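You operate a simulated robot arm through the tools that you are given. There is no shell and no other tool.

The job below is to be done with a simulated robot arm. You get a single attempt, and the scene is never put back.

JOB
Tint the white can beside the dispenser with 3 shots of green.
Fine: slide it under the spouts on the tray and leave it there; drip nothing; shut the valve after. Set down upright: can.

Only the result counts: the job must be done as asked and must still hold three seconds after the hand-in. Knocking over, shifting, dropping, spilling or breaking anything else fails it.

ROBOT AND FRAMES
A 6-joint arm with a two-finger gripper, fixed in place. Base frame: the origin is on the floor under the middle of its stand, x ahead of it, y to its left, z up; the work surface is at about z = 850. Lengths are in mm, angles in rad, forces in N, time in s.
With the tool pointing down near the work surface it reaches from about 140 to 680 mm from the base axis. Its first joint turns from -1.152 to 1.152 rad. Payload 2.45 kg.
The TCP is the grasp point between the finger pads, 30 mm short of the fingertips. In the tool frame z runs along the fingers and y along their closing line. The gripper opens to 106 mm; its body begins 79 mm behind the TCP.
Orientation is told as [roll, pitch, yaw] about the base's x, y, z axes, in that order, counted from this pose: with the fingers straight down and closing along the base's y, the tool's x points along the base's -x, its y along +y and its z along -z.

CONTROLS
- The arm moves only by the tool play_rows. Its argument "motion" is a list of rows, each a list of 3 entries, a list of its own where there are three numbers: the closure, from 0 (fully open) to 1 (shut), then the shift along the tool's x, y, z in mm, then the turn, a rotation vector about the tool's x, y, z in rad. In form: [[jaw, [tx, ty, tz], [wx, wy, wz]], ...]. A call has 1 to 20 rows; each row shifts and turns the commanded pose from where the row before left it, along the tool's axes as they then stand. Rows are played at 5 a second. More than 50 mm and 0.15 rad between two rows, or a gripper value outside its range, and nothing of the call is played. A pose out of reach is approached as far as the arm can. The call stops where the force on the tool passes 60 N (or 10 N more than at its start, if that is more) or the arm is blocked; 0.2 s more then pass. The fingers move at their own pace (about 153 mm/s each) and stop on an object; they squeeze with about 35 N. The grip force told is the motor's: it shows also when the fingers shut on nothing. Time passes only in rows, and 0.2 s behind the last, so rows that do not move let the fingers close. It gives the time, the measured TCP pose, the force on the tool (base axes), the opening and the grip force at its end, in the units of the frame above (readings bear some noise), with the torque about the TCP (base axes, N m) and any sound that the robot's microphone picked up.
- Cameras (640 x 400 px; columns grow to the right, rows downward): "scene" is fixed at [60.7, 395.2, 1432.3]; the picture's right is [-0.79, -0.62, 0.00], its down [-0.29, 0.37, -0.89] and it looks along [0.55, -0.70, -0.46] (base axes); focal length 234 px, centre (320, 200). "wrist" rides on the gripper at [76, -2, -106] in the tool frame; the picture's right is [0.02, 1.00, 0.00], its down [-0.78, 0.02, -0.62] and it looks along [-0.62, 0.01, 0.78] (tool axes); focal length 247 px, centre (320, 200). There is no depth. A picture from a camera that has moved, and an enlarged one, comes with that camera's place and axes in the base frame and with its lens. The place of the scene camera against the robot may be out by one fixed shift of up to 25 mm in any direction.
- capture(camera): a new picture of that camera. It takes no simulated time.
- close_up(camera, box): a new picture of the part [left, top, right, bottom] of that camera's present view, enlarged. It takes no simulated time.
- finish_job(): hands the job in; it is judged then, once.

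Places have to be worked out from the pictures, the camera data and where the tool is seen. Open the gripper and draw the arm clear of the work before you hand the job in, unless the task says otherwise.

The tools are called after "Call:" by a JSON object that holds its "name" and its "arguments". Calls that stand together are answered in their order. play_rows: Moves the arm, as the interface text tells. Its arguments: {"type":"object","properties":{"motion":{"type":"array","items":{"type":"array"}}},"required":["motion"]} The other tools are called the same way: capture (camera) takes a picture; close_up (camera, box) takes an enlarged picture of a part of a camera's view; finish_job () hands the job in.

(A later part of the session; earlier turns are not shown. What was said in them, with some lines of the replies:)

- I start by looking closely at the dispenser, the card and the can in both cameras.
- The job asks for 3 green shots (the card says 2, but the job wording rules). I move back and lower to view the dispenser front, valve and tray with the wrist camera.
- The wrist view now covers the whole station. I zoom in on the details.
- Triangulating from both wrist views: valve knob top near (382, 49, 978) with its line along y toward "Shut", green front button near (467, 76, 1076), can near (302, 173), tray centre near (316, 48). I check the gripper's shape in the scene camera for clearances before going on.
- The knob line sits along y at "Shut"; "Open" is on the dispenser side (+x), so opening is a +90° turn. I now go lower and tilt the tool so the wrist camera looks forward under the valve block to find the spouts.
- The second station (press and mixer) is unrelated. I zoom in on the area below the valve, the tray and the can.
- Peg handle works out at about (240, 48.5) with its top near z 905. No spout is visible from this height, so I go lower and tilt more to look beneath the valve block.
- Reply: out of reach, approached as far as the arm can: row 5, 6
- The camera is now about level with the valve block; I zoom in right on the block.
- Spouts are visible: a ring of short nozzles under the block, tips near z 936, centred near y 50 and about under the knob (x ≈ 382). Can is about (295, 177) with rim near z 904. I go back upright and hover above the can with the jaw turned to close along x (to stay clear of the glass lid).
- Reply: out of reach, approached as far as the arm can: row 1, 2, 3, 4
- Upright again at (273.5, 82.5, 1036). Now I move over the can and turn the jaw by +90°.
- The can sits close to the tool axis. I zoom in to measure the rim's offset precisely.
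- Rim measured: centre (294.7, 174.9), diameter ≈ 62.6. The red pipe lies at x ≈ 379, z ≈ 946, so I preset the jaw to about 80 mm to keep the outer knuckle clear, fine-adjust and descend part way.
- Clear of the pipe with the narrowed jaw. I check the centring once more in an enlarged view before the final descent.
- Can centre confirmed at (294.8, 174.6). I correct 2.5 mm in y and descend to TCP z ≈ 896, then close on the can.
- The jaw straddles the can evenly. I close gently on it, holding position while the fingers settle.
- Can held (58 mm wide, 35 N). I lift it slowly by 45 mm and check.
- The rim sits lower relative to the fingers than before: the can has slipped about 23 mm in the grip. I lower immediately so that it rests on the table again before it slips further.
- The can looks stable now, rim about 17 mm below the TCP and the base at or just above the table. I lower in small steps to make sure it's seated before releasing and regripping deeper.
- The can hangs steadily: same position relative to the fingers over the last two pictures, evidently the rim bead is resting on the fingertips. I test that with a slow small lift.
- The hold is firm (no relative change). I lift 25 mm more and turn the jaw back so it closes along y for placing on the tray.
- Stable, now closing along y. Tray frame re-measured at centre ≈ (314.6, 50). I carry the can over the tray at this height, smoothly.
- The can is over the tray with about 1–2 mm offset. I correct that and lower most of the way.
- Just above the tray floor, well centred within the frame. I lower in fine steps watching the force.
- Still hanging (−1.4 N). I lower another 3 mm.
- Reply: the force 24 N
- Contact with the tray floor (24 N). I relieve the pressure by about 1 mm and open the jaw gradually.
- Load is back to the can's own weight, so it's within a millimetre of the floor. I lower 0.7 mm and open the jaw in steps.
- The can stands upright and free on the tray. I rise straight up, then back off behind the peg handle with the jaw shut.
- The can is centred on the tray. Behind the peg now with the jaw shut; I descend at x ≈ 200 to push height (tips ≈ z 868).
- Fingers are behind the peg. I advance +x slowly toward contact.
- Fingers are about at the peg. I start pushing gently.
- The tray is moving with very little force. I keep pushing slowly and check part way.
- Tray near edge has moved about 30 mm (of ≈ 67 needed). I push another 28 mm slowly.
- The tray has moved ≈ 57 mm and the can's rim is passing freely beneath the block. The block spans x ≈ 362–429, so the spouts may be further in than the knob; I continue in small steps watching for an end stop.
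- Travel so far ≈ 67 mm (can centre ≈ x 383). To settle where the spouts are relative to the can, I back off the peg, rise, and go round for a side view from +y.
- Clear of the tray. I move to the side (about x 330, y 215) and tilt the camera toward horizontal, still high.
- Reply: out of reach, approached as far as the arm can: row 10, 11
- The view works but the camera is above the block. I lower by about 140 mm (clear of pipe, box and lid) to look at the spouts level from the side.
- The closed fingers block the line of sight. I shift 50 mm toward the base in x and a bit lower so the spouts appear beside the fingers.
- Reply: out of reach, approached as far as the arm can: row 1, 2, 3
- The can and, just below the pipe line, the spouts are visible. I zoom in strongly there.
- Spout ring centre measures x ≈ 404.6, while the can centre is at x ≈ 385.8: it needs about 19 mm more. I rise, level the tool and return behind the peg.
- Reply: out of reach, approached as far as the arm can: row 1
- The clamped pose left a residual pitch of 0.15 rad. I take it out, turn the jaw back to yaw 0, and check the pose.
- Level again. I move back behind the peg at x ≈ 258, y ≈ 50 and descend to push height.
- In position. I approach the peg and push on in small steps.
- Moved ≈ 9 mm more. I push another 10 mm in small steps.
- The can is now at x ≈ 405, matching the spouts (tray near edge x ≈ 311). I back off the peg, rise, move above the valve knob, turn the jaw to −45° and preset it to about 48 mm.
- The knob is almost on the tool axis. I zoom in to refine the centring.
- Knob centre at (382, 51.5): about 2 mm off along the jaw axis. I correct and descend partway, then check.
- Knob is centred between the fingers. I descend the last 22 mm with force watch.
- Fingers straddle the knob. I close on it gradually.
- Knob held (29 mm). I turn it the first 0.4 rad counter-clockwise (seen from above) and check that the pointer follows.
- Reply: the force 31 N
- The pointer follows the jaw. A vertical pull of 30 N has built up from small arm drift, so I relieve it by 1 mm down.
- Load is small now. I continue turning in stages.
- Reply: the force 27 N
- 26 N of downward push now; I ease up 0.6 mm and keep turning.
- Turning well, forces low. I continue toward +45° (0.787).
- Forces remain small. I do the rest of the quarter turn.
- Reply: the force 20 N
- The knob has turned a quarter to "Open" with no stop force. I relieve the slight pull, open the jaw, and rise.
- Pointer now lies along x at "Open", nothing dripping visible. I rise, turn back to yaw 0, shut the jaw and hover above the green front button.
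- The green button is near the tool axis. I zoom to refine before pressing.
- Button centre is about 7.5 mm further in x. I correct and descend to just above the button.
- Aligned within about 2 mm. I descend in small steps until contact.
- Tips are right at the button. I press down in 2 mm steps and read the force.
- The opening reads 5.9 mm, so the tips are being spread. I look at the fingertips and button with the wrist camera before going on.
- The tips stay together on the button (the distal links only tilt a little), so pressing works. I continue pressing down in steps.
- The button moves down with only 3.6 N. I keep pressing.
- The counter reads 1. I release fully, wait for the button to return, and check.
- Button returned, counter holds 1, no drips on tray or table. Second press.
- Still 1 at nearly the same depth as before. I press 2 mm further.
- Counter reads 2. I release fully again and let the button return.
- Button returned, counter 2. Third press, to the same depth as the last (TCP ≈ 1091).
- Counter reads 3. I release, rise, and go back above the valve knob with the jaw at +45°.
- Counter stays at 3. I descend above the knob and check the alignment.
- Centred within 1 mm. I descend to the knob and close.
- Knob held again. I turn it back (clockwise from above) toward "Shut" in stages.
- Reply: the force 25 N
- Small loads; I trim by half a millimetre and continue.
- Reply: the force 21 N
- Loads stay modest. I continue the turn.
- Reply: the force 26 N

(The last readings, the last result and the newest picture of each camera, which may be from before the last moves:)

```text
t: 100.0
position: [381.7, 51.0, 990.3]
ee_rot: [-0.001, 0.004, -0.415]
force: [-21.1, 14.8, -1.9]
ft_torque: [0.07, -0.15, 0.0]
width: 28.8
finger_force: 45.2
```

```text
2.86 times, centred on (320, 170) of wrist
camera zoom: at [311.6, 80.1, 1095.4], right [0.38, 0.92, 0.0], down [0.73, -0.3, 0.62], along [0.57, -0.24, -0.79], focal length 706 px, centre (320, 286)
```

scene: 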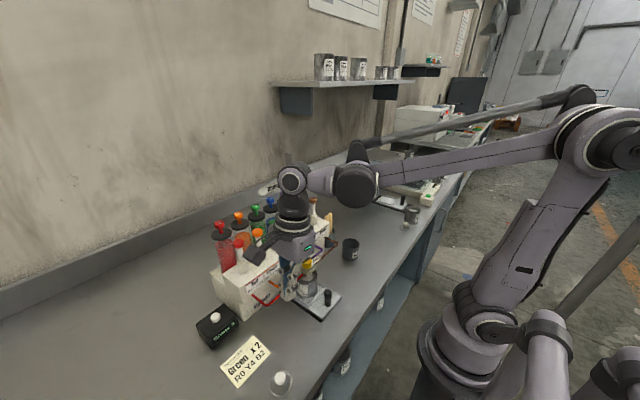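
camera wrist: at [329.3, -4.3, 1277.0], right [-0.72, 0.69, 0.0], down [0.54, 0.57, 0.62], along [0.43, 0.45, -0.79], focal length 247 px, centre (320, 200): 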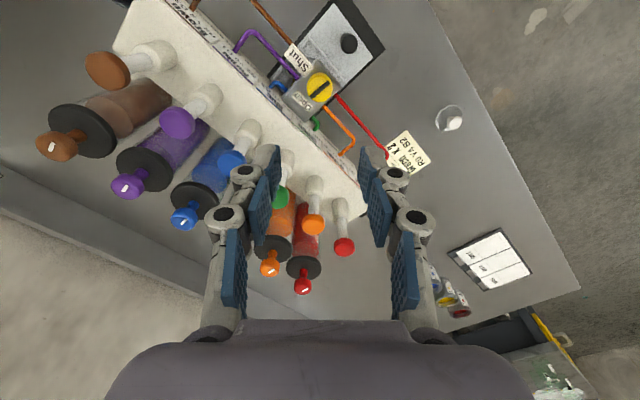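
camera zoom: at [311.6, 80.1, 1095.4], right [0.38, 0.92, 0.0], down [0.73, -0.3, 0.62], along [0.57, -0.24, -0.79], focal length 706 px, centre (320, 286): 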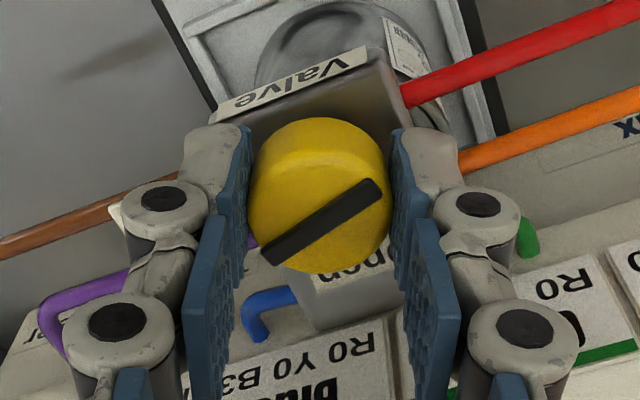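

Nearly there; I trim sideways again and do the last 0.37 rad.

Call:
{"name": "play_rows", "arguments": {"motion": [[0.85, [0.6, 0.1, 0], [0, 0, 0.1]], [0.85, [0, 0, 0], [0, 0, 0.1]], [0.85, [0, 0, 0], [0, 0, 0.1]], [0.85, [0, 0, 0], [0, 0, 0.071]], [0.85, [0, 0, 0], [0, 0, 0]]]}}

Call:
{"name": "close_up", "arguments": {"camera": "wrist", "box": [220, 100, 420, 240]}}

Call:
{"name": "close_up", "arguments": {"camera": "scene", "box": [260, 220, 350, 290]}}

```text
t: 101.2
position: [382.5, 49.5, 990.3]
ee_rot: [-0.001, -0.002, -0.787]
force: [-5.9, 9.2, 5.5]
ft_torque: [0.47, 0.33, 0.38]
width: 29.0
finger_force: 44.7
```

```text
2.86 times, centred on (320, 170) of wrist
camera zoom: at [327.7, 103.3, 1094.7], right [0.69, 0.72, 0.0], down [0.56, -0.54, 0.62], along [0.45, -0.43, -0.78], focal length 706 px, centre (320, 286)
```

zoom: 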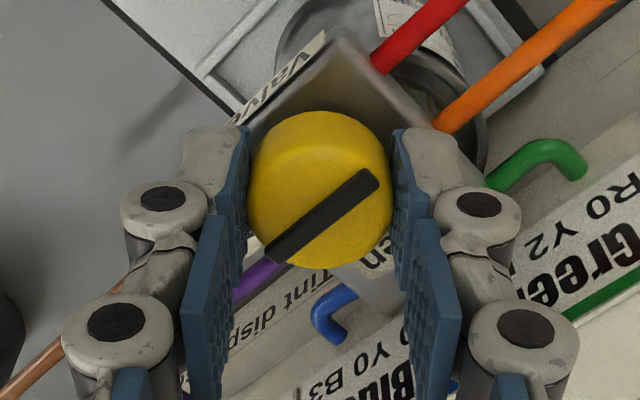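

```text
5.71 times, centred on (305, 255) of scene
camera zoom: at [60.4, 395.4, 1432.2], right [-0.79, -0.62, 0.0], down [-0.29, 0.36, -0.89], along [0.55, -0.7, -0.46], focal length 1336 px, centre (406, -114)
```

zoom: 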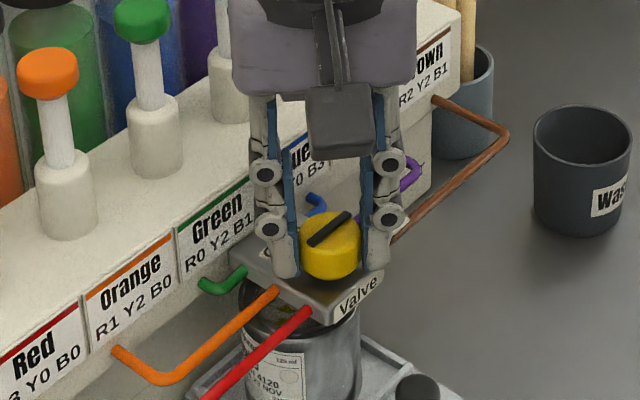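

A torque of 0.38 N·m shows it has reached the shut stop. I open the jaw and rise.

Call:
{"name": "play_rows", "arguments": {"motion": [[0.75, [0, 0, 0], [0, 0, 0]], [0.65, [0, 0, 0], [0, 0, 0]], [0.55, [0, 0, 0], [0, 0, 0]], [0.55, [0, 0, 0], [0, 0, 0]], [0.55, [0, 0, -10], [0, 0, 0]], [0.55, [0, 0, -20], [0, 0, 0]], [0.55, [0, 0, -30], [0, 0, 0]], [0.55, [0, 0, -40], [0, 0, 0]], [0.55, [0, 0, 0], [0, 0, 0]]]}}

Call:
{"name": "close_up", "arguments": {"camera": "wrist", "box": [230, 60, 410, 180]}}

Call:
{"name": "close_up", "arguments": {"camera": "scene", "box": [250, 220, 380, 320]}}

Call:
{"name": "close_up", "arguments": {"camera": "scene", "box": [195, 300, 255, 350]}}

```text
t: 103.2
position: [382.4, 52.4, 1091.1]
ee_rot: [-0.003, -0.001, -0.785]
force: [-0.7, -0.7, 0.4]
ft_torque: [0.02, -0.02, 0.0]
width: 47.6
finger_force: 0.0
```

```text
3.33 times, centred on (320, 120) of wrist
camera zoom: at [326.7, 105.6, 1195.7], right [0.69, 0.72, 0.0], down [0.57, -0.54, 0.62], along [0.45, -0.43, -0.78], focal length 823 px, centre (320, 467)
```

zoom: 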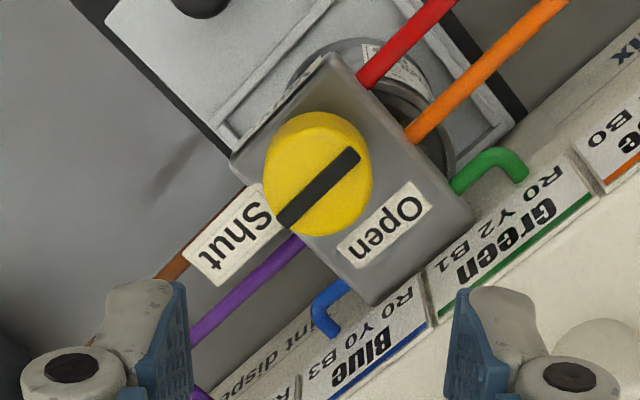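

```text
4.00 times, centred on (315, 270) of scene
camera zoom: at [60.7, 395.2, 1432.3], right [-0.79, -0.62, 0.0], down [-0.29, 0.37, -0.89], along [0.55, -0.7, -0.46], focal length 935 px, centre (340, -80)
```

zoom: 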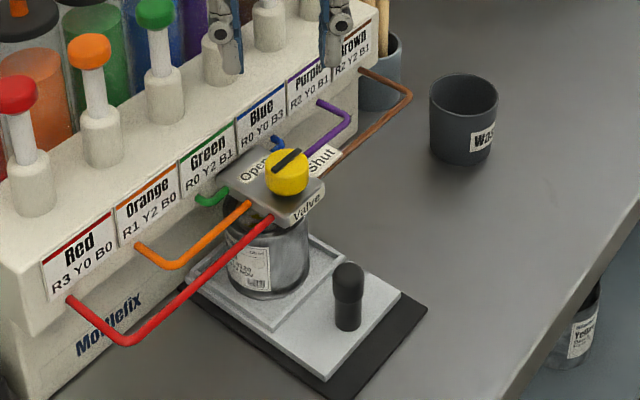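

```text
8.00 times, centred on (225, 325) of scene
camera zoom: at [60.7, 395.2, 1432.3], right [-0.79, -0.62, 0.0], down [-0.29, 0.37, -0.89], along [0.55, -0.7, -0.46], focal length 1871 px, centre (1080, -800)
```

zoom: 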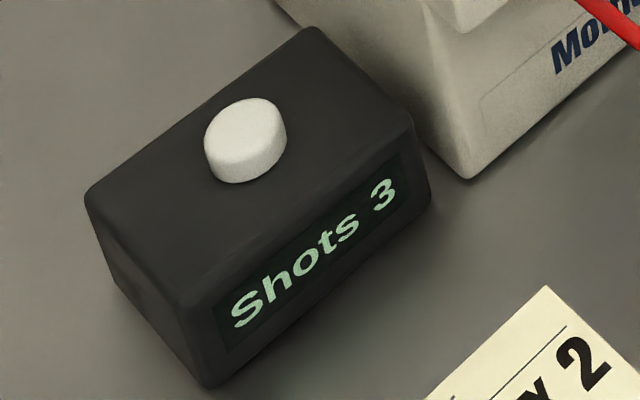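

The pointer is back along y at "Shut", counter 3, can and tray unmoved, no drips. I draw the arm well clear and open the gripper.

Call:
{"name": "play_rows", "arguments": {"motion": [[0.55, [0, 0, -40], [0, 0, 0]], [0.55, [0, 0, -40], [0, 0, 0]], [0.4, [0, 0, -40], [0, 0, 0]], [0.2, [0, 0, -40], [0, 0, -0.1309]], [0, [0, 0, 0], [0, 0, -0.1309]], [0, [0, 0, 0], [0, 0, -0.1309]], [0, [0, 0, 0], [0, 0, -0.1309]], [0, [0, 0, 0], [0, 0, -0.1309]], [0, [0, 0, 0], [0, 0, -0.1309]], [0, [30, 20, 0], [0, 0, 0]], [0, [30, 20, 0], [0, 0, 0]], [0, [30, 20, 0], [0, 0, 0]], [0, [30, 20, 0], [0, 0, 0]], [0, [0, 0, 0], [0, 0, 0]]]}}

Call:
{"name": "capture", "arguments": {"camera": "wrist"}}

Call:
{"name": "capture", "arguments": {"camera": "scene"}}

Call:
{"name": "close_up", "arguments": {"camera": "scene", "box": [250, 230, 370, 330]}}

```text
t: 106.2
position: [262.5, 128.0, 1250.1]
ee_rot: [-0.004, 0.003, 0.0]
force: [0.5, 0.5, -0.7]
ft_torque: [0.06, 0.04, -0.03]
width: 106.1
finger_force: 0.1
```

```text
taken
camera wrist: at [187.0, 127.0, 1353.5], right [-0.02, 1.0, 0.0], down [0.78, 0.02, 0.62], along [0.62, 0.01, -0.78], focal length 247 px, centre (320, 200)
```

wrist: 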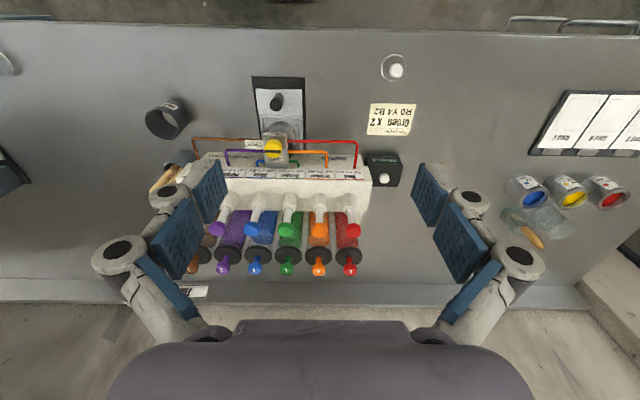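

```text
taken
```

scene: 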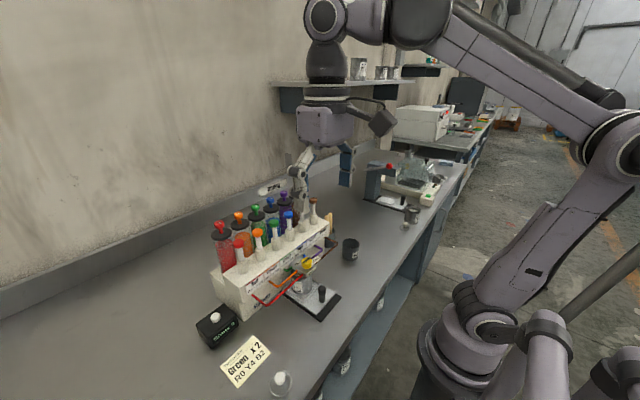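

```text
4.00 times, centred on (310, 280) of scene
camera zoom: at [60.7, 395.2, 1432.3], right [-0.79, -0.62, 0.0], down [-0.29, 0.37, -0.89], along [0.55, -0.7, -0.46], focal length 935 px, centre (360, -120)
```

zoom: 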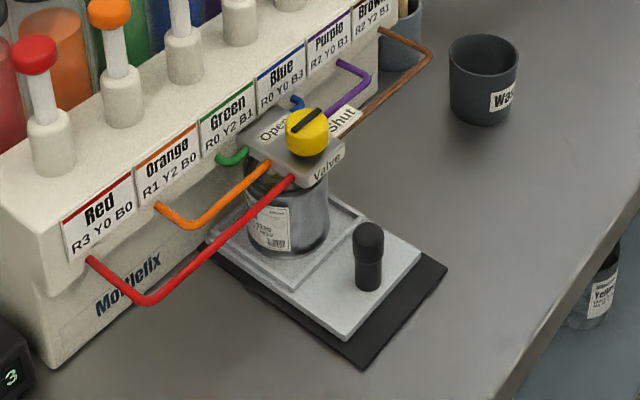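

Everything looks right; I take one last look at the can, tray and knob from above before handing in.

Call:
{"name": "close_up", "arguments": {"camera": "wrist", "box": [235, 65, 335, 175]}}

Call:
{"name": "close_up", "arguments": {"camera": "scene", "box": [285, 255, 335, 305]}}

```text
3.64 times, centred on (285, 120) of wrist
camera zoom: at [187.0, 127.0, 1353.5], right [-0.02, 1.0, 0.0], down [0.78, 0.02, 0.62], along [0.62, 0.01, -0.78], focal length 898 px, centre (447, 491)
```

zoom: 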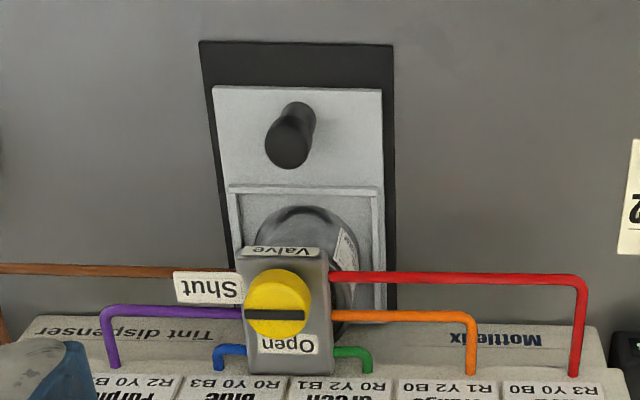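

```text
8.00 times, centred on (310, 280) of scene
camera zoom: at [60.7, 395.2, 1432.3], right [-0.79, -0.62, 0.0], down [-0.29, 0.37, -0.89], along [0.55, -0.7, -0.46], focal length 1871 px, centre (400, -440)
```

zoom: 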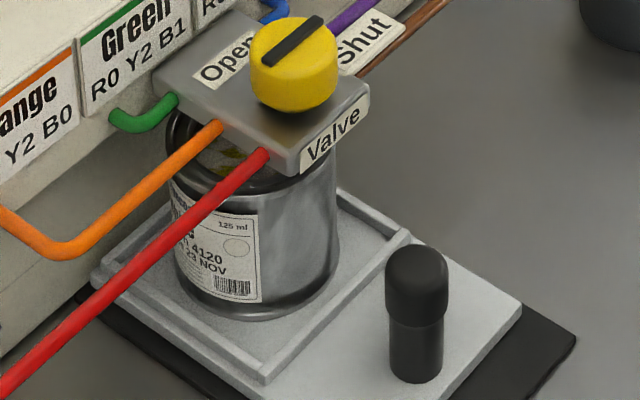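

Tint is visible inside the can and there's nothing on the tray or table. The can is upright under the spouts, the valve is shut, the counter reads 3, and the arm is clear with the jaw open. Handing in.

Call:
{"name": "finish_job", "arguments": {}}

```text
The job is handed in.
```

The white can got 3 shots of green. It is standing upright on the tray under the spouts, and I have handed the job in.

- **Shots:** I pressed the green button three times and the counter went from 0 to 3. The order card beside the dispenser says "Green x 2", but I followed your instruction of 3.
- **Valve:** I opened it only once the can was under the spouts. After the third shot I turned it back until it hit its stop at "Shut".
- **Drips:** In the last pictures there is tint inside the can and no drips on the tray or table.
- **Slip while lifting:** On the first lift, the can slid down about 23 mm in the gripper until its rim caught on the fingertips. I lowered it back down and checked the hold with a small lift. It then held steady all the way to the tray, and I saw no spill.

The arm is clear of the bench with the gripper open.
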